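You operate a simulated robot arm through the tools that you are given. There is no shell and no other tool. Be economical: measure what you need, move in short steps, check, and stop when the job is done.

You are at the controls of a simulated two-armed robot. One attempt, no reset.

TASK
Close the wood drawer. Turn the dose dial to 6 kg. Fetch the 500 g bag from the top of the long bench and stand it on the shelf of the long bench. Lift the blue lid open. The order is free. Set down upright: bag.

Only the result counts: the job must be done as asked and must still hold three seconds after the hand-in. Knocking over, shifting, dropping, spilling or breaking anything else fails it. A push-on lid holds only when it is set on centred and level and pressed home; a screw cap is set on level and turned clockwise until tight.

THE ROBOT
Two 7-joint arms with two-finger parallel grippers on one trunk, on a base that drives. Base frame: it is fixed to the floor where the robot stands at the start and does not move with it; the origin is under the middle of the robot, x ahead of it, y to its left, z up. Units: mm, rad, N and s.
The left shoulder is at the start at [50, 177, 1053], the right one opposite. With the tool pointing down near the work surface each hand reaches from about 100 to 680 mm from the robot's upright axis, wherever it stands, measured 20 degrees to its own side. Places, roughly: bag [-3250, 2750, 1000]; blue lid [2100, 1400, 1000]; dose dial [-1300, -1200, 1000]; shelf of the long bench [-3400, 3500, 400]; wood drawer [500, 0, 300]. Payload 3.43 kg a hand.
The tool frame of a hand sits at the grasp point between the pads (the TCP): z along the fingers, y along the line on which they close. The tips reach 34 mm beyond it. The gripper opens to 128 mm. The fingers are 24 mm wide and 12 mm thick; the gripper's body (48 by 130 mm) begins 96 mm behind the TCP.
Orientation is that of the tool frame in the base frame, as [roll, pitch, yaw] about the fixed x, y, z axes, in that order (R = Rz(yaw) Ry(pitch) Rx(roll)). With the fingers straight down and closing along the base's y, the tool's x points along the base's -x, its y along +y and its z along -z.

THE INTERFACE
- The arms move only by the tool step_arm. It takes "left_series", "right_series" or both (then of equal length, played together; a hand with none holds still); each is a list of rows, each a list of 2 entries, a list of its own where there are three numbers: the shift along the tool's x, y, z in mm, then the turn, a rotation vector about the tool's x, y, z in rad. In form: [[[dx, dy, dz], [ax, ay, az]], ...]. A call has 1 to 8 rows; each row is the pose to reach, as a shift and turn from the pose commanded when the call began, along the tool's axes at that moment. "left_jaw" and "right_jaw" are, for a hand that has rows, the gripper command, from -1 (fully open) to 1 (shut), values between in proportion, set as the call begins (left out, the last holds). Rows are played at 5 a second. More than 50 mm and 0.15 rad between two rows, or a gripper value outside its range, and nothing of the call is played. Where a pose cannot be reached the arm comes as near as it can. A force on the tool above 40 N (or 10 N above the force at the start of the call, whichever is more), or a blocked arm, ends the call early, and 0.2 s more pass. Each finger travels about 108 mm/s and halts on what it meets, pressing with about 42 N; the grip force reading is that of the motor and also rises with nothing between the fingers. The clock runs only during rows and for 0.2 s after the last one: add rows that repeat a pose to give the fingers time. It gives the time, the measured TCP pose, the force on the tool (base axes), the opening and the grip force at its end, in the units of the frame above (readings bear some noise), with the torque about the TCP (base axes, N m) and any sound that the robot's microphone picked up.
- Cameras (640 x 400 px; columns grow to the right, rows downward): "scene" is now at [124.5, -9.8, 1170.4]; the picture's right is [-0.15, -0.99, 0.00], its down [-0.92, 0.14, -0.36] and it looks along [0.36, -0.05, -0.93] (base axes); focal length 281 px, centre (320, 200). "left" rides on the left gripper at [76, 11, -160] in its tool frame; the picture's right is [-0.15, 0.99, 0.00], its down [-0.88, -0.13, -0.46] and it looks along [-0.45, -0.07, 0.89] (tool axes); focal length 234 px, centre (320, 200). "right" rides on the right gripper at [76, -11, -160] in its tool frame; the picture's right is [0.15, 0.99, 0.00], its down [-0.88, 0.13, -0.46] and it looks along [-0.45, 0.07, 0.89] (tool axes); focal length 234 px, centre (320, 200). There is no depth. A picture from a camera that has moved, and an enlarged one, comes with that camera's place and axes in the base frame and with its lens.
- grab_frame(camera): a new picture of that camera. It takes no simulated time.
- slide_trunk(by): slides the trunk up (or, below 0, down) by that many mm; the arms and the scene camera ride with it, the base frame stays. It gives what a move gives, with no picture.
- drive_base(legs): drives the robot by 1 to 6 legs, each [ahead, turn to the left] in mm and rad, along the robot's own axes; the way and the turn of a leg run together, so that a leg with both is an arc; at most 1500 mm and 3.142 rad a leg. The arms and the cameras ride along, it lands a little off, and it stops where it bumps. It gives what a move gives.
- head_to(pan, tilt): turns the head with the scene camera to pan (to the left, within 1.396 rad either way) and tilt (down, from -0.506 to 1.204), counted from straight ahead of the robot. It gives what a move gives.
- zoom(camera, box): a new picture of the part [left, top, right, bottom] of that camera's present view, enlarged. It takes no simulated time.
- job_done(): hands the job in; it is judged then, once.

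Work in short steps. Places have to be worked out from the pictures, the camera data and where the tool is seen: move nearer, look again, correct. Check each grasp and each placing, and mend what went wrong. You have 165 turns and 130 pictures in all, those below and enlarged ones among them. Open the grippers and draw the arms clear of the work before you hand the job in, unless the task says otherwise; then end with one line.

The tools are called by a JSON object that holds its "api" and its "payload". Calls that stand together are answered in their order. step_arm: Moves the arms, as the interface text tells. Its arguments: {"type":"object","properties":{"left_series":{"type":"array","items":{"type":"array"}},"left_jaw":{"type":"number"},"right_series":{"type":"array","items":{"type":"array"}},"right_jaw":{"type":"number"}},"required":[]} The other tools are called the same way: slide_trunk (by) slides the trunk up or down; drive_base (legs) drives the base; head_to (pan, tilt) turns the head that bears the scene camera; grab_frame (camera) takes a picture; zoom (camera, box) takes an enlarged picture of a part of a camera's view; job_done () hands the job in.

At the start:

```text
time: 0.0
left_position: [330.1, 173.6, 614.7]
left_ee_rot: [3.141, 0.0, 3.141]
left_ft_force: [0.5, -0.3, 0.0]
left_moment: [0.01, -0.01, -0.02]
left_gripper_width: 128.3
left_grip_force: 0.1
right_position: [344.1, -141.4, 577.6]
right_ee_rot: [-3.14, 0.001, 3.14]
right_ft_force: [-0.3, -0.8, 0.1]
right_moment: [0.03, 0.0, -0.01]
right_gripper_width: 128.3
right_grip_force: 0.0
trunk travel left (down, up): [-224.0, 177.0]
robot x, y, heading: [0.9, 1.8, 0.002]
head pan, tilt: [-0.15, 1.201]
```

scene: 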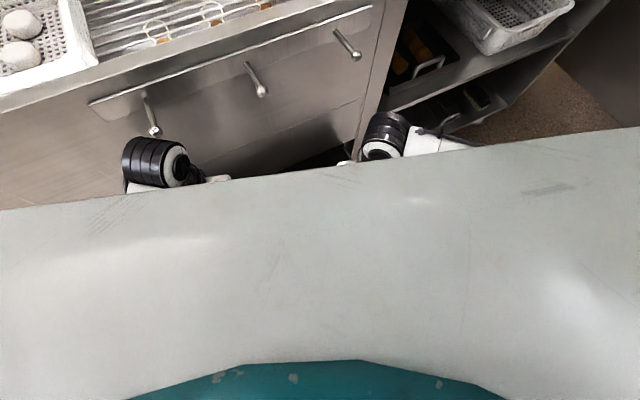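
right: 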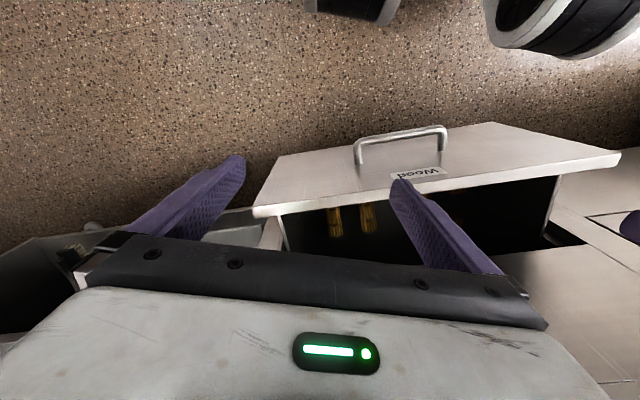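
left: 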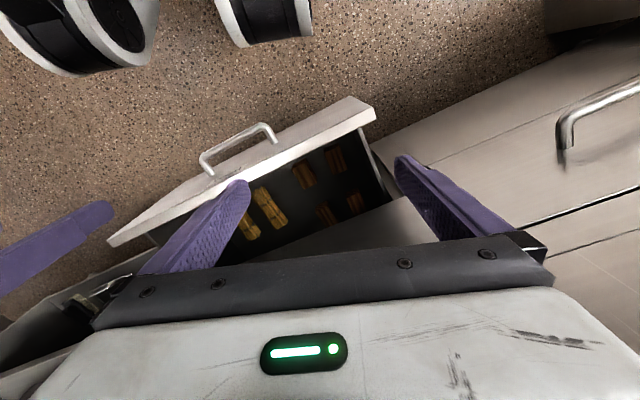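

I see the open drawer below the hands; the first thing is to look around with the head.

{"api": "head_to", "payload": {"pan": 0.0, "tilt": 0.6}}

{"api": "grab_frame", "payload": {"camera": "scene"}}

```text
time: 1.0
left_position: [329.6, 172.6, 614.8]
left_ee_rot: [-3.141, -0.001, -3.141]
left_ft_force: [-0.1, 0.4, 0.6]
left_moment: [0.0, -0.02, -0.03]
left_gripper_width: 128.1
left_grip_force: 0.0
right_position: [345.4, -140.9, 577.1]
right_ee_rot: [-3.141, 0.001, -3.141]
right_ft_force: [0.2, 0.8, 0.5]
right_moment: [0.02, 0.03, 0.02]
right_gripper_width: 128.0
right_grip_force: 0.0
trunk travel left (down, up): [-224.0, 177.0]
robot x, y, heading: [-4.3, 4.0, 0.003]
head pan, tilt: [0.0, 0.6]
```

```text
126 pictures are left
camera scene: at [157.6, -1.5, 1214.9], right [0.0, -1.0, 0.0], down [-0.57, 0.0, -0.82], along [0.82, 0.0, -0.57], focal length 281 px, centre (320, 200)
```

scene: 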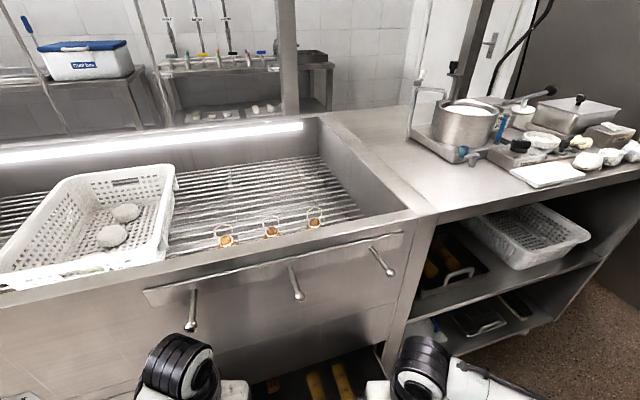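

Triangulating both hand pictures: drawer front's top edge runs [298,253,437]→[452,-222,440], handle at about [334,6,304], closing direction (0.95,0.31). I pull the right hand aside, and draw the left hand back, shut and yawed to the drawer.

{"api": "step_arm", "payload": {"left_series": [[[20, -28, 0], [0, 0, -0.0785]], [[40, -56, 0], [0, 0, -0.157]], [[60, -84, 0], [0, 0, -0.235]], [[80, -112, 0], [0, 0, -0.314]]], "right_series": [[[0, -35, -30], [0, 0, 0]], [[0, -70, -60], [0, 0, 0]], [[0, -105, -90], [0, 0, 0]], [[0, -140, -120], [0, 0, 0]]], "left_jaw": 1}}

```text
time: 2.0
left_position: [327.9, 152.5, 629.1]
left_ee_rot: [3.004, 0.21, -2.857]
left_ft_force: [1.0, -0.8, 0.3]
left_moment: [-0.02, -0.02, -0.02]
left_gripper_width: 0.1
left_grip_force: 32.8
right_position: [344.9, -268.5, 687.5]
right_ee_rot: [3.141, -0.002, 3.14]
right_ft_force: [0.1, 0.9, 0.5]
right_moment: [0.03, 0.03, -0.02]
right_gripper_width: 128.0
right_grip_force: 0.1
trunk travel left (down, up): [-224.0, 177.0]
robot x, y, heading: [-0.1, 1.8, -0.001]
head pan, tilt: [0.0, 0.6]
stopped in row 4 (left hand): the arm was blocked; the commanded pose is now the measured one
```

The left arm is cramped this close to the body; I back the base off by 250 mm to get room.

{"api": "drive_base", "payload": {"legs": [[-250, 0]]}}

{"api": "grab_frame", "payload": {"camera": "scene"}}

{"api": "grab_frame", "payload": {"camera": "left"}}

```text
time: 3.8
left_position: [79.4, 150.9, 630.4]
left_ee_rot: [3.007, 0.211, -2.857]
left_ft_force: [0.9, -0.3, -0.1]
left_moment: [0.05, 0.02, -0.01]
left_gripper_width: 0.0
left_grip_force: 33.4
right_position: [97.5, -268.8, 688.7]
right_ee_rot: [3.141, 0.002, -3.14]
right_ft_force: [-0.1, -0.5, -0.9]
right_moment: [0.0, 0.03, 0.0]
right_gripper_width: 128.0
right_grip_force: 0.1
trunk travel left (down, up): [-224.0, 177.0]
robot x, y, heading: [-249.7, -0.2, 0.001]
head pan, tilt: [0.0, 0.6]
```

```text
125 pictures are left
camera scene: at [-90.8, -1.4, 1215.0], right [0.0, -1.0, 0.0], down [-0.56, 0.0, -0.83], along [0.83, 0.0, -0.56], focal length 281 px, centre (320, 200)
```

scene: 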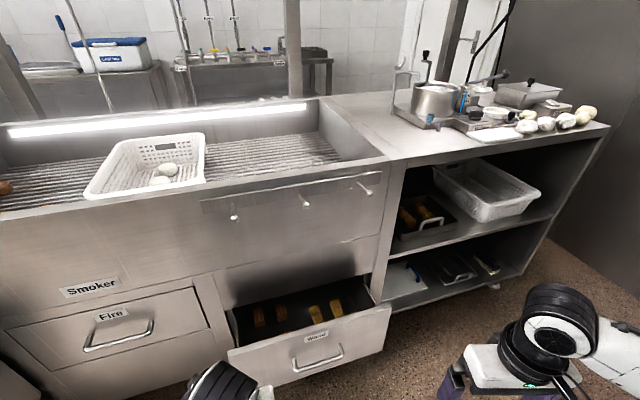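

```text
124 pictures are left
camera left: at [-21.5, 109.2, 769.1], right [-0.16, 0.97, 0.16], down [0.79, 0.03, 0.61], along [0.59, 0.23, -0.78], focal length 234 px, centre (320, 200)
```

left: 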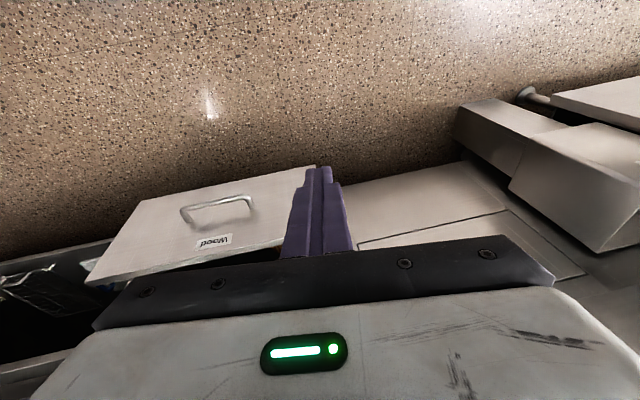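

The drawer front is clear now. I move the shut left hand, pitched 45°, to just in front of the drawer front above its handle.

{"api": "step_arm", "payload": {"left_series": [[[-16.6, -30.8, 27.3], [0.0145, -0.0714, -0.008]], [[-33.2, -61.6, 54.6], [0.029, -0.143, -0.016]], [[-49.8, -92.3, 81.9], [0.0435, -0.214, -0.024]], [[-66.4, -123.1, 109.2], [0.058, -0.2855, -0.0325]], [[-83, -153.9, 136.5], [0.0725, -0.357, -0.041]], [[-99.6, -184.7, 163.8], [0.087, -0.428, -0.049]], [[-116.2, -215.4, 191.1], [0.1015, -0.4996, -0.057]], [[-132.8, -246.2, 218.4], [0.116, -0.571, -0.065]]]}}

{"api": "grab_frame", "payload": {"camera": "left"}}

{"api": "grab_frame", "payload": {"camera": "scene"}}

```text
time: 4.7
left_position: [180.4, 173.9, 519.5]
left_ee_rot: [2.88, 0.497, -2.93]
left_ft_force: [-0.3, 0.0, 0.8]
left_moment: [0.0, -0.01, 0.0]
left_gripper_width: 0.0
left_grip_force: 32.9
right_position: [97.6, -269.4, 688.7]
right_ee_rot: [3.141, 0.0, 3.14]
right_ft_force: [-0.7, -0.6, 0.9]
right_moment: [0.01, -0.01, -0.01]
right_gripper_width: 128.2
right_grip_force: 0.1
trunk travel left (down, up): [-224.0, 177.0]
robot x, y, heading: [-247.2, 1.9, 0.002]
head pan, tilt: [0.0, 0.6]
stopped in row 4 (left hand): the arm was blocked; the commanded pose is now the measured one
```

```text
123 pictures are left
camera left: at [47.6, 111.6, 621.6], right [-0.19, 0.94, 0.29], down [0.62, -0.12, 0.78], along [0.76, 0.33, -0.56], focal length 234 px, centre (320, 200)
```

left: 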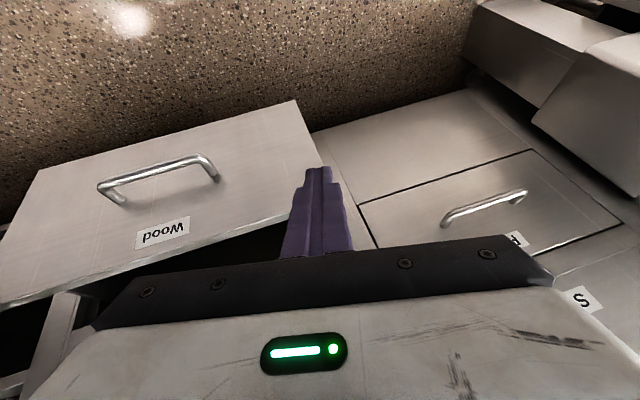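

```text
122 pictures are left
camera scene: at [-90.9, -1.5, 1215.0], right [0.0, -1.0, 0.0], down [-0.56, 0.0, -0.83], along [0.83, 0.0, -0.56], focal length 281 px, centre (320, 200)
```

scene: 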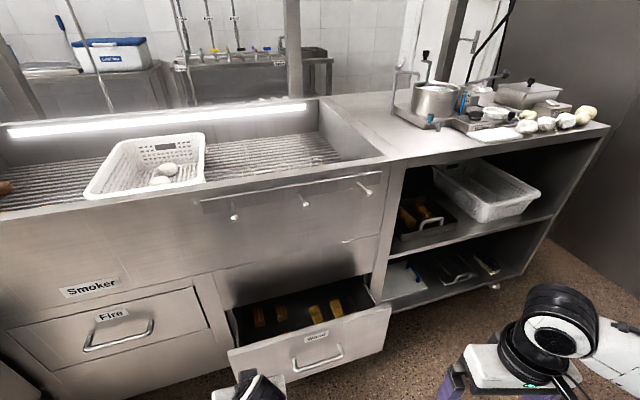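

The left arm won't reach inward past its own side. I'll re-place the base facing squarely along the drawer's closing direction, with the drawer's middle to the left-hand side.

{"api": "drive_base", "payload": {"legs": [[0, -0.945], [378, 0], [0, 1.257]]}}

{"api": "grab_frame", "payload": {"camera": "left"}}

{"api": "grab_frame", "payload": {"camera": "scene"}}

```text
time: 9.0
left_position: [288.2, -447.8, 522.7]
left_ee_rot: [2.89, 0.503, 2.405]
left_ft_force: [0.3, -0.4, -0.1]
left_moment: [0.0, -0.01, -0.01]
left_gripper_width: 0.1
left_grip_force: 33.1
right_position: [-129.2, -621.2, 685.0]
right_ee_rot: [-3.128, -0.024, 2.205]
right_ft_force: [0.2, 0.1, -0.3]
right_moment: [0.01, 0.0, -0.01]
right_gripper_width: 127.9
right_grip_force: 0.1
trunk travel left (down, up): [-224.0, 177.0]
robot x, y, heading: [-100.0, -202.9, -0.963]
head pan, tilt: [0.0, 0.6]
stopped in leg 2: the robot was blocked; the commanded pose is now the measured one
```

```text
121 pictures are left
camera left: at [162.1, -375.7, 623.5], right [0.65, 0.7, 0.29], down [0.27, -0.56, 0.78], along [0.71, -0.43, -0.55], focal length 234 px, centre (320, 200)
```

left: 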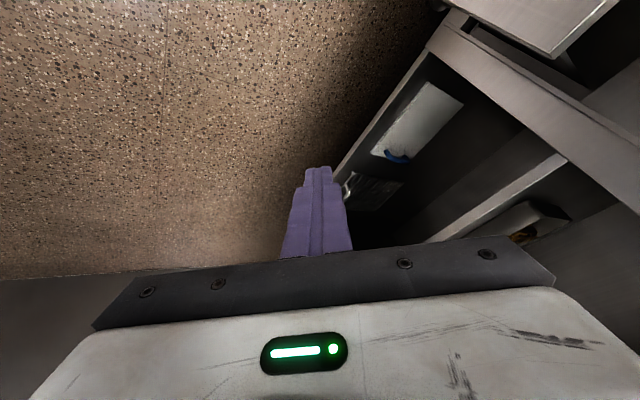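

```text
120 pictures are left
camera scene: at [-10.4, -323.0, 1216.8], right [-0.82, -0.58, 0.01], down [-0.33, 0.45, -0.83], along [0.47, -0.68, -0.56], focal length 281 px, centre (320, 200)
```

scene: 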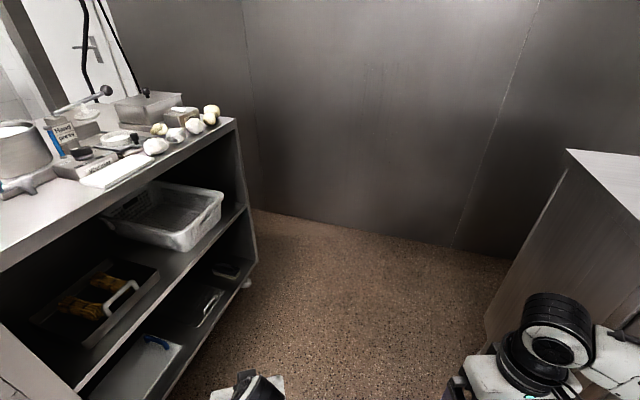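

The drive was blocked, probably the right elbow at a bench on the right. I look that way before moving on.

{"api": "head_to", "payload": {"pan": -1.3, "tilt": 0.6}}

{"api": "grab_frame", "payload": {"camera": "scene"}}

```text
time: 10.4
left_position: [287.5, -449.2, 522.6]
left_ee_rot: [2.89, 0.504, 2.408]
left_ft_force: [-0.7, 0.3, 0.0]
left_moment: [-0.02, 0.0, 0.02]
left_gripper_width: 0.0
left_grip_force: 33.1
right_position: [-129.2, -623.4, 685.2]
right_ee_rot: [-3.127, -0.026, 2.207]
right_ft_force: [-0.3, 0.1, 0.4]
right_moment: [0.01, 0.04, 0.0]
right_gripper_width: 128.0
right_grip_force: 0.1
trunk travel left (down, up): [-224.0, 177.0]
robot x, y, heading: [-100.1, -202.8, -0.95]
head pan, tilt: [-1.3, 0.6]
```

```text
119 pictures are left
camera scene: at [-117.7, -317.9, 1216.6], right [-0.78, 0.63, -0.01], down [0.36, 0.43, -0.83], along [-0.52, -0.65, -0.56], focal length 281 px, centre (320, 200)
```

scene: 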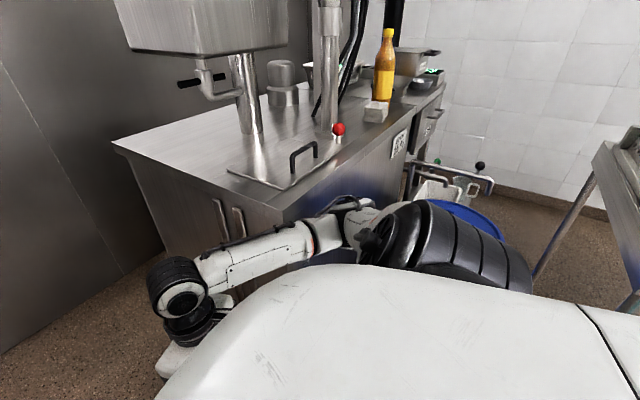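

The right elbow touches the corner of the machine bench; nothing there moved. I turn left away from it first, then step across and square up to the drawer.

{"api": "drive_base", "payload": {"legs": [[0, 0.45], [160, 0], [0, 0.814], [-80, 0]]}}

{"api": "head_to", "payload": {"pan": 0.2, "tilt": 0.8}}

{"api": "grab_frame", "payload": {"camera": "left"}}

{"api": "grab_frame", "payload": {"camera": "scene"}}

```text
time: 11.2
left_position: [289.9, -442.8, 522.0]
left_ee_rot: [2.891, 0.502, 2.422]
left_ft_force: [-0.3, 0.0, 1.0]
left_moment: [-0.04, 0.0, -0.01]
left_gripper_width: 0.0
left_grip_force: 33.4
right_position: [-128.0, -620.1, 684.2]
right_ee_rot: [-3.12, -0.032, 2.223]
right_ft_force: [0.1, 0.2, 0.0]
right_moment: [-0.03, 0.0, 0.0]
right_gripper_width: 128.0
right_grip_force: 0.1
trunk travel left (down, up): [-224.0, 177.0]
robot x, y, heading: [-101.4, -198.2, -0.942]
head pan, tilt: [-1.3, 0.6]
stopped in leg 1: the robot was blocked; the commanded pose is now the measured one
```

```text
time: 12.8
left_position: [290.9, -441.5, 522.0]
left_ee_rot: [2.891, 0.505, 2.423]
left_ft_force: [-0.4, -0.4, 0.3]
left_moment: [-0.02, -0.01, -0.01]
left_gripper_width: 0.0
left_grip_force: 33.3
right_position: [-126.8, -619.9, 682.0]
right_ee_rot: [-3.123, -0.031, 2.222]
right_ft_force: [-0.1, 0.4, 0.1]
right_moment: [0.0, 0.02, -0.01]
right_gripper_width: 127.7
right_grip_force: 0.1
trunk travel left (down, up): [-224.0, 177.0]
robot x, y, heading: [-101.9, -204.0, -0.941]
head pan, tilt: [0.201, 0.799]
```

```text
118 pictures are left
camera left: at [163.9, -371.3, 623.5], right [0.64, 0.71, 0.29], down [0.27, -0.56, 0.78], along [0.72, -0.42, -0.55], focal length 234 px, centre (320, 200)
```

left: 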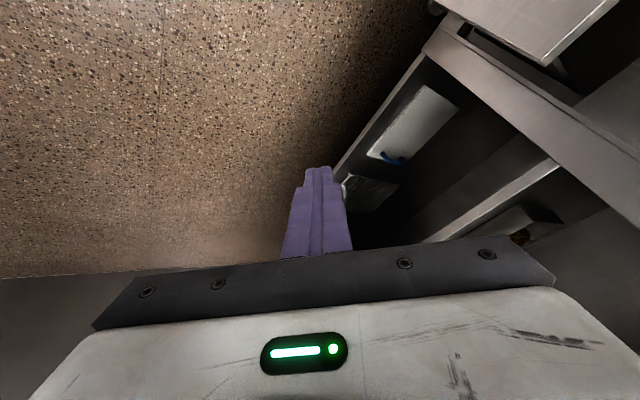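

```text
117 pictures are left
camera scene: at [-1.5, -302.7, 1199.4], right [-0.68, -0.73, 0.01], down [-0.53, 0.48, -0.7], along [0.51, -0.48, -0.71], focal length 281 px, centre (320, 200)
```

scene: 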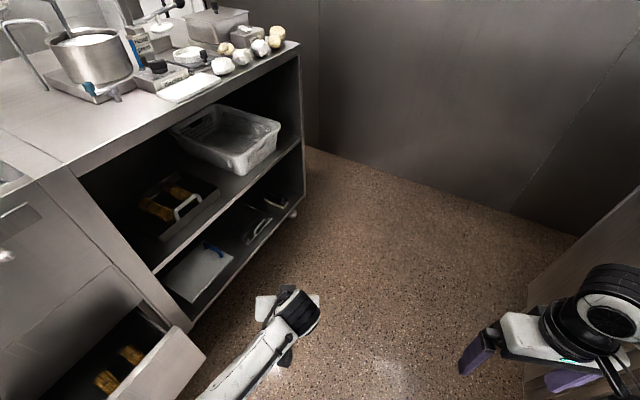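

Turning is blocked too; I back out along the path I came and turn back left there.

{"api": "drive_base", "payload": {"legs": [[-120, 0], [0, 0.6]]}}

{"api": "head_to", "payload": {"pan": -1.3, "tilt": 0.9}}

{"api": "grab_frame", "payload": {"camera": "scene"}}

```text
time: 15.7
left_position: [289.4, -78.9, 520.1]
left_ee_rot: [2.88, 0.495, 3.03]
left_ft_force: [-0.5, 0.4, 0.0]
left_moment: [-0.01, 0.05, -0.01]
left_gripper_width: 0.0
left_grip_force: 32.7
right_position: [50.4, -465.3, 677.5]
right_ee_rot: [-3.133, -0.041, 2.834]
right_ft_force: [-0.6, -0.3, -0.2]
right_moment: [0.01, -0.03, 0.04]
right_gripper_width: 127.9
right_grip_force: 0.0
trunk travel left (down, up): [-224.0, 177.0]
robot x, y, heading: [-171.7, -106.8, -0.337]
head pan, tilt: [0.201, 0.799]
```

```text
time: 17.3
left_position: [289.7, -78.7, 519.2]
left_ee_rot: [2.88, 0.494, 3.03]
left_ft_force: [-1.1, -0.3, -1.0]
left_moment: [-0.01, 0.01, -0.01]
left_gripper_width: 0.0
left_grip_force: 33.3
right_position: [51.4, -465.7, 677.7]
right_ee_rot: [-3.131, -0.041, 2.833]
right_ft_force: [0.5, -0.4, -0.3]
right_moment: [0.03, 0.01, 0.01]
right_gripper_width: 127.8
right_grip_force: 0.0
trunk travel left (down, up): [-224.0, 177.0]
robot x, y, heading: [-170.3, -105.7, -0.335]
head pan, tilt: [-1.3, 0.901]
```

```text
116 pictures are left
camera scene: at [-111.6, -203.7, 1190.2], right [-1.0, 0.06, 0.0], down [0.05, 0.78, -0.62], along [-0.04, -0.62, -0.78], focal length 281 px, centre (320, 200)
```

scene: 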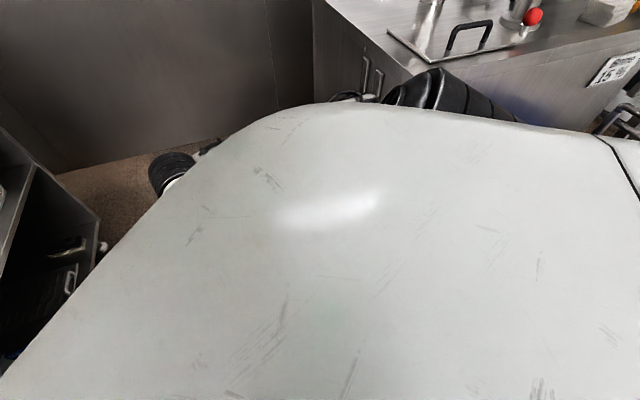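

Now free. I look at the area to the right behind once more, to see what blocked the arm.

{"api": "head_to", "payload": {"pan": -1.39, "tilt": 0.45}}

{"api": "grab_frame", "payload": {"camera": "scene"}}

```text
time: 18.2
left_position: [289.5, -77.9, 519.7]
left_ee_rot: [2.88, 0.495, 3.031]
left_ft_force: [0.4, -0.3, 0.0]
left_moment: [-0.01, -0.04, 0.0]
left_gripper_width: 0.0
left_grip_force: 33.0
right_position: [51.3, -465.4, 679.0]
right_ee_rot: [-3.13, -0.042, 2.832]
right_ft_force: [-0.3, 0.4, -0.1]
right_moment: [0.0, 0.0, 0.01]
right_gripper_width: 128.1
right_grip_force: 0.0
trunk travel left (down, up): [-224.0, 177.0]
robot x, y, heading: [-170.7, -105.4, -0.336]
head pan, tilt: [-1.389, 0.45]
```

```text
115 pictures are left
camera scene: at [-120.8, -219.2, 1228.5], right [-0.99, 0.15, 0.0], down [0.07, 0.43, -0.9], along [-0.14, -0.89, -0.44], focal length 281 px, centre (320, 200)
```

scene: 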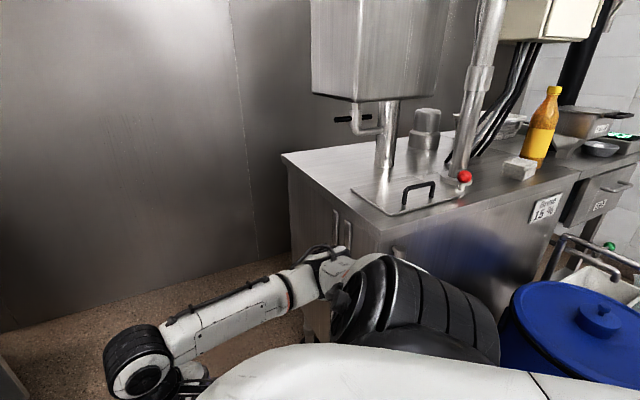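

A blue drum stands at the robot's right rear; the elbow met it or the bench. I avoid that side altogether: use the right arm for the drawer from a place further left.

{"api": "drive_base", "payload": {"legs": [[0, 1.806], [138, 0], [0, -1.156]]}}

{"api": "head_to", "payload": {"pan": -0.2, "tilt": 0.75}}

{"api": "grab_frame", "payload": {"camera": "right"}}

{"api": "grab_frame", "payload": {"camera": "scene"}}

```text
time: 26.8
left_position: [189.6, 339.6, 519.4]
left_ee_rot: [2.88, 0.496, -2.594]
left_ft_force: [-0.4, -0.6, 0.7]
left_moment: [-0.02, 0.0, -0.01]
left_gripper_width: 0.0
left_grip_force: 32.8
right_position: [238.3, -111.8, 678.1]
right_ee_rot: [-3.13, -0.039, -2.791]
right_ft_force: [-0.9, 0.2, 1.0]
right_moment: [-0.03, -0.03, 0.02]
right_gripper_width: 128.1
right_grip_force: 0.1
trunk travel left (down, up): [-224.0, 177.0]
robot x, y, heading: [-159.1, 32.5, 0.326]
head pan, tilt: [-1.389, 0.45]
```

```text
time: 28.2
left_position: [187.8, 339.6, 520.5]
left_ee_rot: [2.88, 0.496, -2.594]
left_ft_force: [0.4, -0.2, -0.5]
left_moment: [0.0, -0.03, -0.02]
left_gripper_width: 0.0
left_grip_force: 32.9
right_position: [237.8, -111.2, 678.6]
right_ee_rot: [-3.132, -0.04, -2.791]
right_ft_force: [0.1, 0.0, 0.0]
right_moment: [0.0, -0.02, -0.02]
right_gripper_width: 127.8
right_grip_force: 0.0
trunk travel left (down, up): [-224.0, 177.0]
robot x, y, heading: [-162.1, 37.1, 0.328]
head pan, tilt: [-0.201, 0.75]
```

```text
114 pictures are left
camera right: at [176.8, -145.7, 840.5], right [-0.48, 0.88, -0.01], down [0.8, 0.44, 0.42], along [0.37, 0.2, -0.91], focal length 234 px, centre (320, 200)
```

right: 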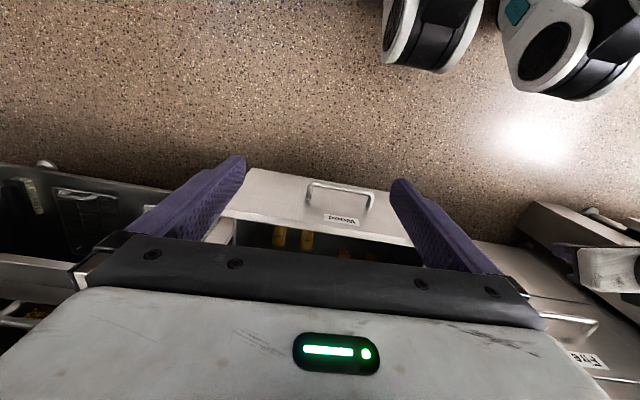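

```text
113 pictures are left
camera scene: at [-12.3, 67.9, 1202.1], right [0.12, -0.99, 0.0], down [-0.68, -0.08, -0.73], along [0.73, 0.09, -0.68], focal length 281 px, centre (320, 200)
```

scene: 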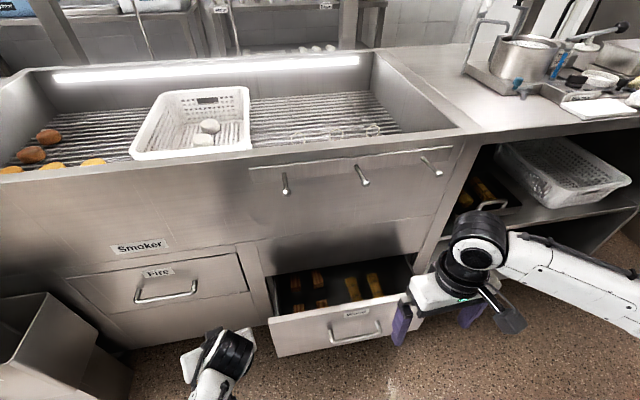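

Positions are consistent with my estimate. Right hand: shut, pitch 45°, move to 40 mm in front of the drawer front's middle.

{"api": "step_arm", "payload": {"right_series": [[[-15, 9, 32], [0, -0.1, 0]], [[-30, 18, 65], [0, -0.2, 0]], [[-44, 28, 97], [0, -0.3, 0]], [[-59, 37, 130], [0, -0.4, 0]], [[-74, 46, 162], [0, -0.5, 0]], [[-89, 56, 194], [0, -0.6, 0]], [[-104, 65, 227], [0, -0.7, 0]], [[-119, 74, 259], [0, -0.8, 0]]], "right_jaw": 1}}

{"api": "grab_frame", "payload": {"camera": "right"}}

{"api": "grab_frame", "payload": {"camera": "scene"}}

```text
time: 30.0
left_position: [189.2, 339.9, 519.6]
left_ee_rot: [2.881, 0.495, -2.596]
left_ft_force: [1.0, -0.4, -0.3]
left_moment: [-0.03, -0.02, -0.05]
left_gripper_width: 0.0
left_grip_force: 32.9
right_position: [316.2, -9.2, 413.0]
right_ee_rot: [-3.128, 0.76, -2.783]
right_ft_force: [0.7, -1.4, -0.3]
right_moment: [-0.03, 0.01, -0.01]
right_gripper_width: 0.1
right_grip_force: 33.4
trunk travel left (down, up): [-224.0, 177.0]
robot x, y, heading: [-160.8, 35.6, 0.322]
head pan, tilt: [-0.201, 0.75]
```

```text
112 pictures are left
camera right: at [165.4, -75.7, 476.6], right [-0.44, 0.89, -0.11], down [0.26, 0.24, 0.94], along [0.86, 0.38, -0.34], focal length 234 px, centre (320, 200)
```

right: 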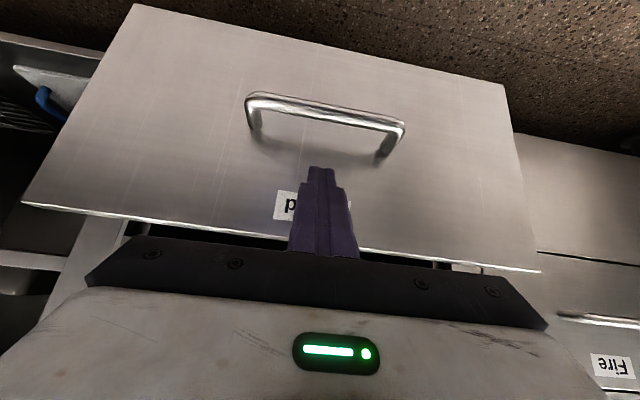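

```text
111 pictures are left
camera scene: at [-12.3, 68.0, 1202.2], right [0.12, -0.99, 0.0], down [-0.68, -0.08, -0.73], along [0.73, 0.09, -0.68], focal length 281 px, centre (320, 200)
```

scene: 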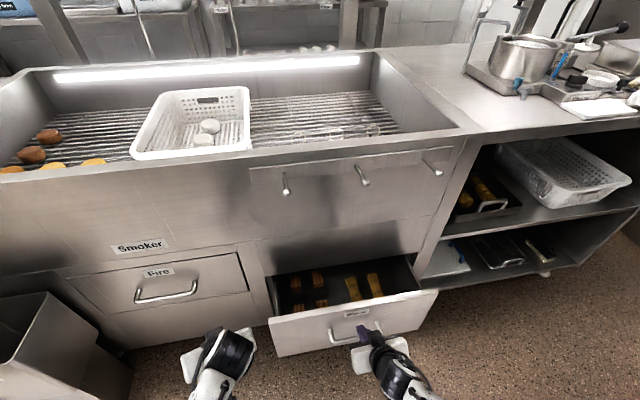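

Right fingertips are in front of the panel, centred above the handle. I push along the closing direction in 20 mm rows.

{"api": "step_arm", "payload": {"right_series": [[[-14.5, -0.9, 13.8], [0, 0, 0]], [[-29, -1.8, 27.6], [0, 0, 0]], [[-43.5, -2.6, 41.3], [0, 0, 0]], [[-58, -3.5, 55.1], [0, 0, 0]], [[-72.5, -4.4, 68.9], [0, 0, 0]], [[-87, -5.3, 82.7], [0, 0, 0]], [[-101.5, -6.2, 96.5], [0, 0, 0]], [[-116, -7, 110.2], [0, 0, 0]]]}}

{"api": "grab_frame", "payload": {"camera": "right"}}

{"api": "grab_frame", "payload": {"camera": "scene"}}

```text
time: 31.8
left_position: [188.5, 339.2, 520.8]
left_ee_rot: [2.881, 0.496, -2.597]
left_ft_force: [0.2, 0.2, 0.2]
left_moment: [-0.01, -0.02, 0.0]
left_gripper_width: 0.0
left_grip_force: 33.0
right_position: [470.1, 41.2, 415.3]
right_ee_rot: [-3.127, 0.761, -2.78]
right_ft_force: [-0.9, 0.1, 0.5]
right_moment: [0.03, -0.02, 0.0]
right_gripper_width: 0.0
right_grip_force: 33.0
trunk travel left (down, up): [-224.0, 177.0]
robot x, y, heading: [-159.6, 35.5, 0.322]
head pan, tilt: [-0.201, 0.75]
```

```text
110 pictures are left
camera right: at [319.2, -25.5, 478.5], right [-0.44, 0.89, -0.11], down [0.25, 0.24, 0.94], along [0.86, 0.38, -0.33], focal length 234 px, centre (320, 200)
```

right: 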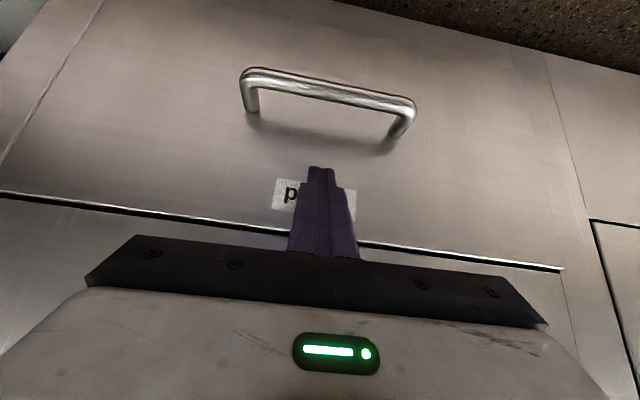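

```text
109 pictures are left
camera scene: at [-12.2, 68.0, 1202.1], right [0.12, -0.99, 0.0], down [-0.68, -0.08, -0.73], along [0.73, 0.09, -0.68], focal length 281 px, centre (320, 200)
```

scene: 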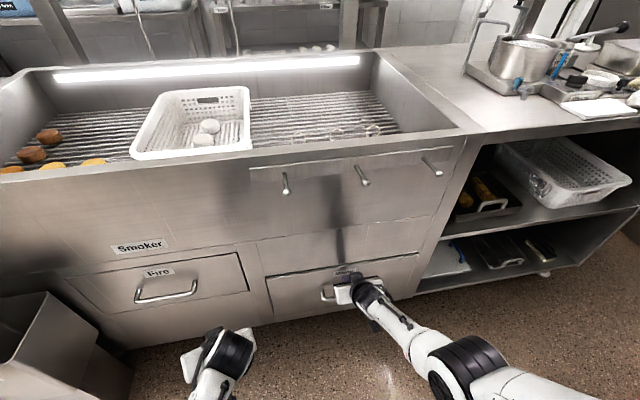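

The drawer looks nearly shut with little resistance; I push on until it stops.

{"api": "step_arm", "payload": {"right_series": [[[-7.3, -0.5, 6.9], [0, 0, 0]], [[-14.5, -0.9, 13.8], [0, 0, 0]], [[-21.8, -1.3, 20.7], [0, 0, 0]], [[-29, -1.8, 27.6], [0, 0, 0]], [[-36.3, -2.2, 34.5], [0, 0, 0]], [[-43.5, -2.6, 41.3], [0, 0, 0]]]}}

{"api": "zoom", "payload": {"camera": "scene", "box": [220, 200, 460, 350]}}

```text
time: 32.9
left_position: [188.9, 338.5, 520.3]
left_ee_rot: [2.881, 0.499, -2.595]
left_ft_force: [0.2, -0.3, 0.0]
left_moment: [-0.01, 0.02, -0.01]
left_gripper_width: 0.0
left_grip_force: 33.2
right_position: [481.4, 39.6, 418.1]
right_ee_rot: [-3.122, 0.733, -2.785]
right_ft_force: [0.1, -0.7, -0.9]
right_moment: [-0.05, 0.0, -0.02]
right_gripper_width: 0.1
right_grip_force: 33.4
right hand out of reach, approached as far as the arm can: row 1, 2, 3, 4, 5
trunk travel left (down, up): [-224.0, 177.0]
robot x, y, heading: [-160.7, 36.7, 0.323]
head pan, tilt: [-0.201, 0.75]
stopped in row 5 (right hand): the force on the tool passed its limit at 42 N (the readings are from after the stop); the commanded pose is now the measured one
```

```text
2.67 times, centred on (340, 275) of scene
camera zoom: at [-13.0, 67.5, 1202.1], right [0.12, -0.99, 0.0], down [-0.68, -0.08, -0.73], along [0.73, 0.09, -0.68], focal length 750 px, centre (267, 0)
```

zoom: 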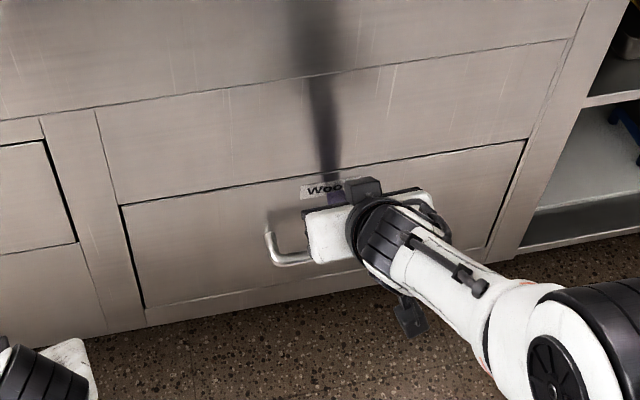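

It stopped at 42 N; the front looks flush. I pull the right hand back and raise it, then check.

{"api": "step_arm", "payload": {"right_series": [[[25, 0, -25], [0, 0, 0]], [[50, 0, -50], [0, 0, 0]], [[75, 0, -85], [0, 0.1, 0]], [[95, 0, -125], [0, 0.2, 0]], [[110, 0, -165], [0, 0.3, 0]], [[120, 0, -205], [0, 0.4, 0]], [[120, 0, -245], [0, 0.5, 0]]]}}

{"api": "zoom", "payload": {"camera": "scene", "box": [220, 200, 460, 350]}}

```text
time: 34.5
left_position: [187.3, 339.5, 519.2]
left_ee_rot: [2.879, 0.497, -2.594]
left_ft_force: [0.0, -0.4, 0.4]
left_moment: [-0.01, 0.0, 0.01]
left_gripper_width: 0.2
left_grip_force: 33.0
right_position: [384.4, 27.6, 376.4]
right_ee_rot: [-3.127, 0.227, -2.796]
right_ft_force: [-0.2, 0.0, -0.8]
right_moment: [0.02, -0.04, -0.01]
right_gripper_width: 0.0
right_grip_force: 32.9
right hand out of reach, approached as far as the arm can: row 1, 2, 3, 4, 5, 6, 7
trunk travel left (down, up): [-224.0, 177.0]
robot x, y, heading: [-158.9, 35.8, 0.329]
head pan, tilt: [-0.201, 0.75]
```

```text
2.67 times, centred on (340, 275) of scene
camera zoom: at [-12.8, 67.6, 1202.1], right [0.12, -0.99, 0.0], down [-0.68, -0.08, -0.73], along [0.73, 0.09, -0.68], focal length 750 px, centre (267, 0)
```

zoom: 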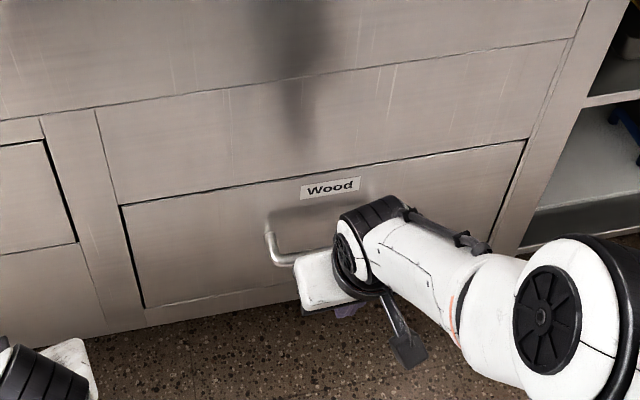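

Drawer is flush shut. I raise the right hand clear.

{"api": "step_arm", "payload": {"right_series": [[[10, 0, -45], [0, 0, 0]], [[20, 0, -90], [0, 0.05, 0]], [[30, 0, -135], [0, 0.1, 0]], [[40, 0, -180], [0, 0.15, 0]], [[50, -20, -225], [0, 0.2, 0]], [[60, -40, -270], [0, 0.22, 0]]]}}

{"api": "head_to", "payload": {"pan": 1.39, "tilt": 0.35}}

{"api": "grab_frame", "payload": {"camera": "scene"}}

```text
refused: row 5 steps farther than a row can; nothing moved
```

```text
time: 36.2
left_position: [187.8, 338.6, 520.1]
left_ee_rot: [2.879, 0.499, -2.595]
left_ft_force: [0.1, 0.1, 0.2]
left_moment: [-0.01, 0.02, -0.03]
left_gripper_width: 0.0
left_grip_force: 32.7
right_position: [386.0, 27.5, 376.4]
right_ee_rot: [-3.126, 0.231, -2.795]
right_ft_force: [-0.5, -0.5, 0.5]
right_moment: [0.03, -0.02, 0.0]
right_gripper_width: 0.3
right_grip_force: 32.8
trunk travel left (down, up): [-224.0, 177.0]
robot x, y, heading: [-158.6, 40.5, 0.325]
head pan, tilt: [1.389, 0.351]
```

```text
106 pictures are left
camera scene: at [-108.2, 149.4, 1237.7], right [0.99, 0.14, 0.0], down [0.05, -0.34, -0.94], along [-0.13, 0.93, -0.34], focal length 281 px, centre (320, 200)
```

scene: 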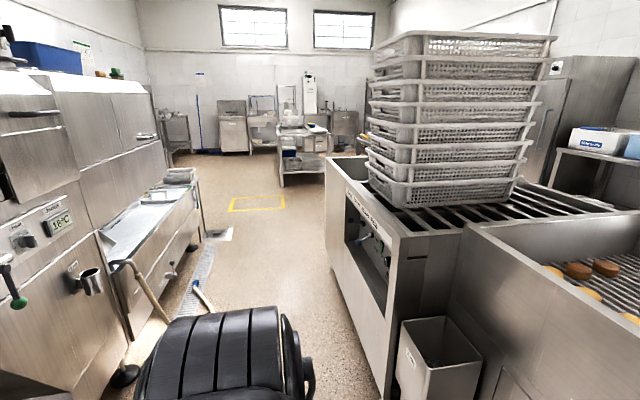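

Fixing the step size, I raise the right hand.

{"api": "step_arm", "payload": {"right_series": [[[5, 0, -45], [0, 0, 0]], [[10, 0, -90], [0, 0.05, 0]], [[15, 0, -135], [0, 0.1, 0]], [[20, 0, -180], [0, 0.15, 0]], [[25, -10, -225], [0, 0.2, 0]], [[30, -20, -270], [0, 0.22, 0]]]}}

{"api": "head_to", "payload": {"pan": 0.6, "tilt": 0.35}}

{"api": "grab_frame", "payload": {"camera": "scene"}}

```text
time: 37.6
left_position: [188.1, 338.4, 520.6]
left_ee_rot: [2.88, 0.498, -2.595]
left_ft_force: [-0.3, -0.3, 0.1]
left_moment: [-0.04, -0.03, 0.0]
left_gripper_width: 0.0
left_grip_force: 33.1
right_position: [457.5, 60.2, 542.0]
right_ee_rot: [-3.13, 0.009, -2.797]
right_ft_force: [-0.1, 0.1, -0.1]
right_moment: [0.0, 0.03, 0.01]
right_gripper_width: 0.2
right_grip_force: 32.5
right hand out of reach, approached as far as the arm can: row 1, 2, 3, 4, 5, 6
trunk travel left (down, up): [-224.0, 177.0]
robot x, y, heading: [-155.8, 39.4, 0.323]
head pan, tilt: [1.389, 0.351]
```

```text
time: 38.7
left_position: [187.7, 339.1, 518.8]
left_ee_rot: [2.881, 0.496, -2.595]
left_ft_force: [-0.6, -0.5, 0.1]
left_moment: [0.01, 0.01, -0.02]
left_gripper_width: 0.1
left_grip_force: 32.6
right_position: [458.4, 60.5, 542.1]
right_ee_rot: [-3.126, 0.013, -2.798]
right_ft_force: [0.4, -0.2, 0.7]
right_moment: [-0.01, -0.01, -0.01]
right_gripper_width: 0.0
right_grip_force: 33.2
trunk travel left (down, up): [-224.0, 177.0]
robot x, y, heading: [-160.0, 39.7, 0.323]
head pan, tilt: [0.6, 0.351]
```

```text
105 pictures are left
camera scene: at [-39.0, 131.6, 1237.7], right [0.8, -0.6, 0.0], down [-0.21, -0.27, -0.94], along [0.56, 0.75, -0.34], focal length 281 px, centre (320, 200)
```

scene: 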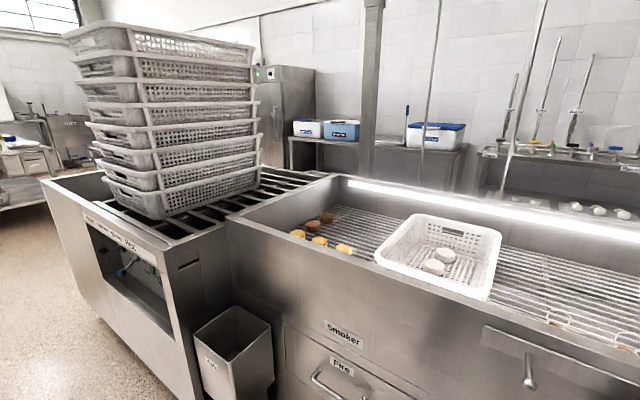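

Blue lid target is the white cooler on the rear table. Next I tuck the hands back and up before driving to the dial.

{"api": "step_arm", "payload": {"left_series": [[[0, 0, -40], [-0.03, 0.1, 0]], [[0, 0, -80], [-0.07, 0.2, 0]], [[0, 0, -120], [-0.1, 0.3, 0]], [[0, 0, -160], [-0.13, 0.4, 0]], [[0, 0, -200], [-0.16, 0.5, 0]]], "right_series": [[[30, 0, -35], [0, 0, 0]], [[60, 0, -70], [0, 0, 0]], [[90, 0, -105], [0, 0, 0]], [[120, 0, -140], [0, 0, 0]], [[150, 0, -175], [0, 0, 0]]]}}

{"api": "drive_base", "payload": {"legs": [[0, 1.5], [0, 1.3]]}}

{"api": "head_to", "payload": {"pan": 0.0, "tilt": 0.5}}

{"api": "grab_frame", "payload": {"camera": "scene"}}

```text
time: 39.4
left_position: [126.4, 384.7, 578.2]
left_ee_rot: [2.629, 0.321, -2.59]
left_ft_force: [0.0, -0.3, 0.0]
left_moment: [0.0, -0.02, 0.01]
left_gripper_width: 0.0
left_grip_force: 33.1
right_position: [448.7, 66.1, 557.1]
right_ee_rot: [-3.129, -0.034, -2.803]
right_ft_force: [2.1, -2.0, 1.0]
right_moment: [0.2, 0.13, 0.01]
right_gripper_width: 0.0
right_grip_force: 33.4
right hand out of reach, approached as far as the arm can: row 1, 2, 3
trunk travel left (down, up): [-224.0, 177.0]
robot x, y, heading: [-160.2, 31.9, 0.32]
head pan, tilt: [0.6, 0.351]
stopped in row 3 (left hand): the arm was blocked; the commanded pose is now the measured one
```

```text
time: 40.5
left_position: [97.6, 405.4, 578.3]
left_ee_rot: [2.629, 0.323, -2.508]
left_ft_force: [0.7, 0.3, -0.9]
left_moment: [0.01, 0.0, 0.04]
left_gripper_width: 0.1
left_grip_force: 32.5
right_position: [436.5, 107.8, 549.5]
right_ee_rot: [-3.127, -0.057, -2.73]
right_ft_force: [-3.9, -1.9, 1.1]
right_moment: [0.15, -0.5, -0.05]
right_gripper_width: 0.1
right_grip_force: 32.6
trunk travel left (down, up): [-224.0, 177.0]
robot x, y, heading: [-158.7, 33.9, 0.4]
head pan, tilt: [0.6, 0.351]
stopped in leg 1: the force on the tool passed its limit at 89 N (the readings are from after the stop); the commanded pose is now the measured one
```

```text
time: 41.5
left_position: [98.0, 404.1, 577.1]
left_ee_rot: [2.63, 0.323, -2.507]
left_ft_force: [-0.2, 0.0, 0.5]
left_moment: [-0.01, 0.02, 0.04]
left_gripper_width: 0.0
left_grip_force: 33.3
right_position: [438.0, 108.6, 550.5]
right_ee_rot: [-3.128, -0.056, -2.729]
right_ft_force: [-5.6, -0.9, 1.3]
right_moment: [0.16, -0.7, -0.01]
right_gripper_width: 0.2
right_grip_force: 33.0
trunk travel left (down, up): [-224.0, 177.0]
robot x, y, heading: [-159.8, 35.6, 0.4]
head pan, tilt: [0.0, 0.499]
```

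```text
104 pictures are left
camera scene: at [-15.1, 96.4, 1224.1], right [0.39, -0.92, 0.0], down [-0.44, -0.19, -0.88], along [0.81, 0.34, -0.48], focal length 281 px, centre (320, 200)
```

scene: 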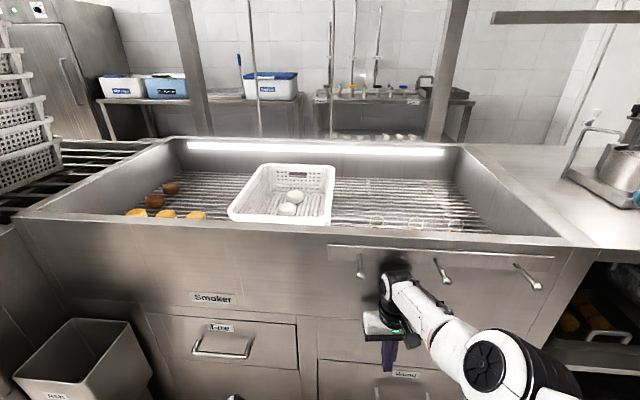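

The right wrist touches the smoker's panel. I back the base straight off.

{"api": "drive_base", "payload": {"legs": [[-250, 0]]}}

{"api": "grab_frame", "payload": {"camera": "scene"}}

```text
time: 43.1
left_position: [-63.3, 333.8, 577.9]
left_ee_rot: [2.628, 0.322, -2.512]
left_ft_force: [-0.1, -0.5, 0.8]
left_moment: [0.03, -0.01, 0.01]
left_gripper_width: 0.0
left_grip_force: 32.6
right_position: [274.9, 35.6, 548.0]
right_ee_rot: [-3.128, -0.061, -2.733]
right_ft_force: [0.1, 0.4, -0.3]
right_moment: [-0.02, -0.01, -0.01]
right_gripper_width: 0.1
right_grip_force: 33.0
trunk travel left (down, up): [-224.0, 177.0]
robot x, y, heading: [-320.1, -34.2, 0.396]
head pan, tilt: [0.0, 0.499]
stopped in leg 1: the robot was blocked; the commanded pose is now the measured one
```

```text
103 pictures are left
camera scene: at [-175.8, 26.7, 1224.1], right [0.39, -0.92, 0.0], down [-0.44, -0.18, -0.88], along [0.81, 0.34, -0.48], focal length 281 px, centre (320, 200)
```

scene: 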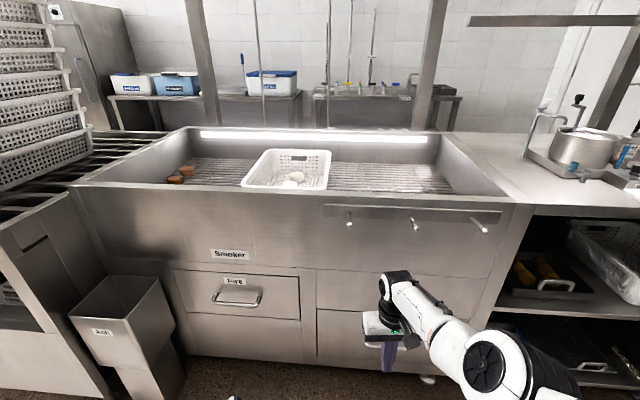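

Clear of the panel; something behind stopped the base. I now draw the right hand back toward the body in small rows.

{"api": "step_arm", "payload": {"right_series": [[[25, 0, -20], [0, 0, 0]], [[50, 0, -40], [0, 0, 0]], [[75, 0, -60], [0, 0, 0]], [[100, 0, -80], [0, 0, 0]], [[125, 0, -100], [0, 0, 0]], [[150, 0, -120], [0, 0, 0]]]}}

{"api": "head_to", "payload": {"pan": 1.39, "tilt": 0.7}}

{"api": "grab_frame", "payload": {"camera": "scene"}}

{"api": "head_to", "payload": {"pan": -1.39, "tilt": 0.6}}

{"api": "grab_frame", "payload": {"camera": "scene"}}

```text
time: 44.5
left_position: [-61.8, 336.7, 576.3]
left_ee_rot: [2.629, 0.319, -2.514]
left_ft_force: [-0.5, -0.4, 0.6]
left_moment: [0.02, 0.02, 0.0]
left_gripper_width: 0.2
left_grip_force: 33.1
right_position: [282.9, 62.6, 597.2]
right_ee_rot: [-3.125, -0.061, -2.734]
right_ft_force: [-0.6, 0.4, -1.0]
right_moment: [-0.01, -0.03, 0.01]
right_gripper_width: 0.0
right_grip_force: 33.3
right hand out of reach, approached as far as the arm can: row 1, 2, 3, 4, 5, 6
trunk travel left (down, up): [-224.0, 177.0]
robot x, y, heading: [-325.9, -31.9, 0.395]
head pan, tilt: [0.0, 0.499]
```

```text
time: 46.0
left_position: [-64.2, 333.7, 576.6]
left_ee_rot: [2.628, 0.319, -2.513]
left_ft_force: [-1.1, 0.1, 0.4]
left_moment: [-0.02, -0.01, -0.01]
left_gripper_width: 0.1
left_grip_force: 33.0
right_position: [281.4, 62.5, 597.0]
right_ee_rot: [-3.127, -0.062, -2.732]
right_ft_force: [0.1, 0.1, 0.5]
right_moment: [0.02, 0.05, 0.01]
right_gripper_width: 0.0
right_grip_force: 32.7
trunk travel left (down, up): [-224.0, 177.0]
robot x, y, heading: [-324.3, -33.0, 0.398]
head pan, tilt: [1.389, 0.7]
```

```text
102 pictures are left
camera scene: at [-277.5, 74.7, 1206.4], right [0.98, 0.21, 0.0], down [0.14, -0.63, -0.77], along [-0.16, 0.75, -0.64], focal length 281 px, centre (320, 200)
```

scene: 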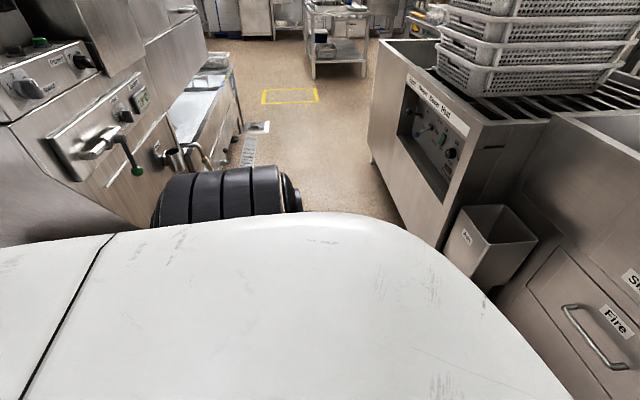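

```text
time: 48.5
left_position: [-62.9, 335.1, 577.3]
left_ee_rot: [2.628, 0.32, -2.516]
left_ft_force: [-0.4, -0.6, -0.5]
left_moment: [0.01, -0.01, -0.01]
left_gripper_width: 0.2
left_grip_force: 32.8
right_position: [281.8, 62.1, 597.1]
right_ee_rot: [-3.128, -0.061, -2.733]
right_ft_force: [0.1, 0.7, -0.4]
right_moment: [0.0, 0.02, 0.03]
right_gripper_width: 0.1
right_grip_force: 32.8
trunk travel left (down, up): [-224.0, 177.0]
robot x, y, heading: [-327.1, -35.9, 0.394]
head pan, tilt: [-1.389, 0.6]
```

```text
101 pictures are left
camera scene: at [-211.2, -82.3, 1215.0], right [-0.84, -0.55, 0.0], down [-0.31, 0.47, -0.83], along [0.45, -0.69, -0.56], focal length 281 px, centre (320, 200)
```

scene: 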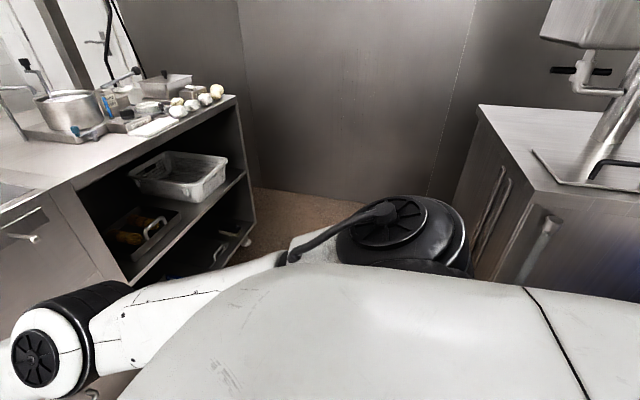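

The left elbow touches the machine on the left. The right arm seems stuck near a limit; I try swinging it outward first, then back.

{"api": "step_arm", "payload": {"right_series": [[[10, -30, 0], [0, 0, 0]], [[25, -60, -10], [0, 0, 0]], [[45, -90, -20], [0, 0, 0]], [[70, -115, -30], [0, 0, 0]], [[100, -125, -45], [0, 0, 0]], [[130, -130, -60], [0, 0, 0]], [[165, -130, -75], [0, 0, 0]], [[200, -130, -90], [0, 0, 0]]]}}

{"api": "grab_frame", "payload": {"camera": "scene"}}

```text
time: 50.3
left_position: [-64.3, 335.7, 576.8]
left_ee_rot: [2.629, 0.319, -2.513]
left_ft_force: [1.2, -0.4, 0.1]
left_moment: [0.0, 0.0, 0.01]
left_gripper_width: 0.2
left_grip_force: 33.1
right_position: [349.3, -55.6, 620.6]
right_ee_rot: [-3.128, -0.062, -2.734]
right_ft_force: [0.6, 0.2, -0.8]
right_moment: [0.01, -0.01, -0.03]
right_gripper_width: 0.2
right_grip_force: 33.0
right hand out of reach, approached as far as the arm can: row 1, 2, 3, 4, 5, 6, 7, 8
trunk travel left (down, up): [-224.0, 177.0]
robot x, y, heading: [-324.8, -31.2, 0.396]
head pan, tilt: [-1.389, 0.6]
```

```text
100 pictures are left
camera scene: at [-211.2, -82.3, 1215.0], right [-0.84, -0.55, 0.0], down [-0.31, 0.47, -0.83], along [0.45, -0.69, -0.56], focal length 281 px, centre (320, 200)
```

scene: 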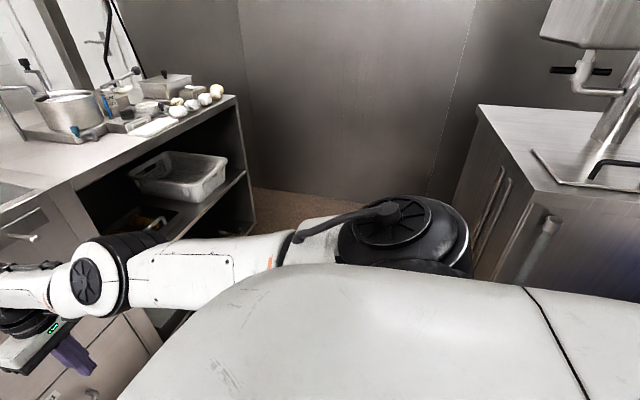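

It moves sideways but not back. I let the tool pitch forward and raise while retreating, to relieve the wrist.

{"api": "step_arm", "payload": {"right_series": [[[10, 0, -30], [0, -0.12, 0]], [[20, 0, -60], [0, -0.24, 0]], [[40, 0, -80], [0, -0.36, 0]], [[65, 0, -100], [0, -0.48, 0]], [[95, 0, -110], [0, -0.6, 0]], [[130, 0, -115], [0, -0.6, 0]], [[165, 0, -115], [0, -0.6, 0]]]}}

{"api": "head_to", "payload": {"pan": -0.8, "tilt": 0.8}}

{"api": "grab_frame", "payload": {"camera": "scene"}}

```text
time: 51.9
left_position: [-63.0, 334.9, 575.9]
left_ee_rot: [2.63, 0.319, -2.513]
left_ft_force: [0.0, 0.0, 0.0]
left_moment: [-0.03, -0.01, 0.02]
left_gripper_width: 0.0
left_grip_force: 32.6
right_position: [489.0, -39.6, 662.1]
right_ee_rot: [-3.127, 0.541, -2.724]
right_ft_force: [-0.7, 0.4, 0.4]
right_moment: [-0.02, 0.0, 0.03]
right_gripper_width: 0.0
right_grip_force: 32.8
right hand out of reach, approached as far as the arm can: row 1, 2, 3, 4, 5, 6, 7
trunk travel left (down, up): [-224.0, 177.0]
robot x, y, heading: [-327.3, -34.6, 0.397]
head pan, tilt: [-1.389, 0.6]
```

```text
time: 52.9
left_position: [-62.0, 335.8, 577.1]
left_ee_rot: [2.628, 0.319, -2.514]
left_ft_force: [0.9, -0.2, 0.4]
left_moment: [0.0, -0.02, -0.02]
left_gripper_width: 0.4
left_grip_force: 33.1
right_position: [488.3, -40.6, 660.6]
right_ee_rot: [-3.129, 0.54, -2.725]
right_ft_force: [0.5, 0.4, -0.6]
right_moment: [0.04, 0.0, -0.02]
right_gripper_width: 0.0
right_grip_force: 33.7
trunk travel left (down, up): [-224.0, 177.0]
robot x, y, heading: [-325.9, -29.6, 0.398]
head pan, tilt: [-0.799, 0.799]
```

```text
99 pictures are left
camera scene: at [-185.3, -40.0, 1198.1], right [-0.39, -0.92, 0.0], down [-0.66, 0.28, -0.7], along [0.64, -0.27, -0.72], focal length 281 px, centre (320, 200)
```

scene: 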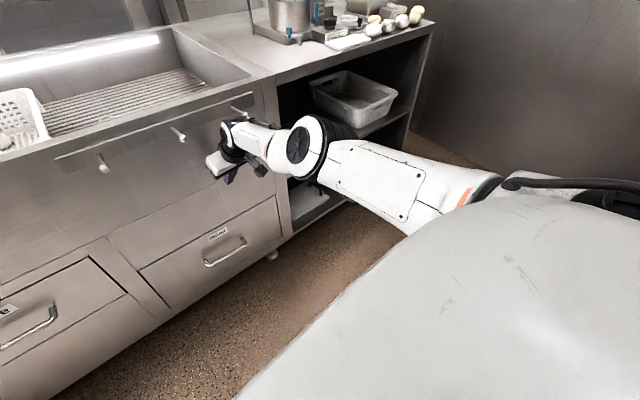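

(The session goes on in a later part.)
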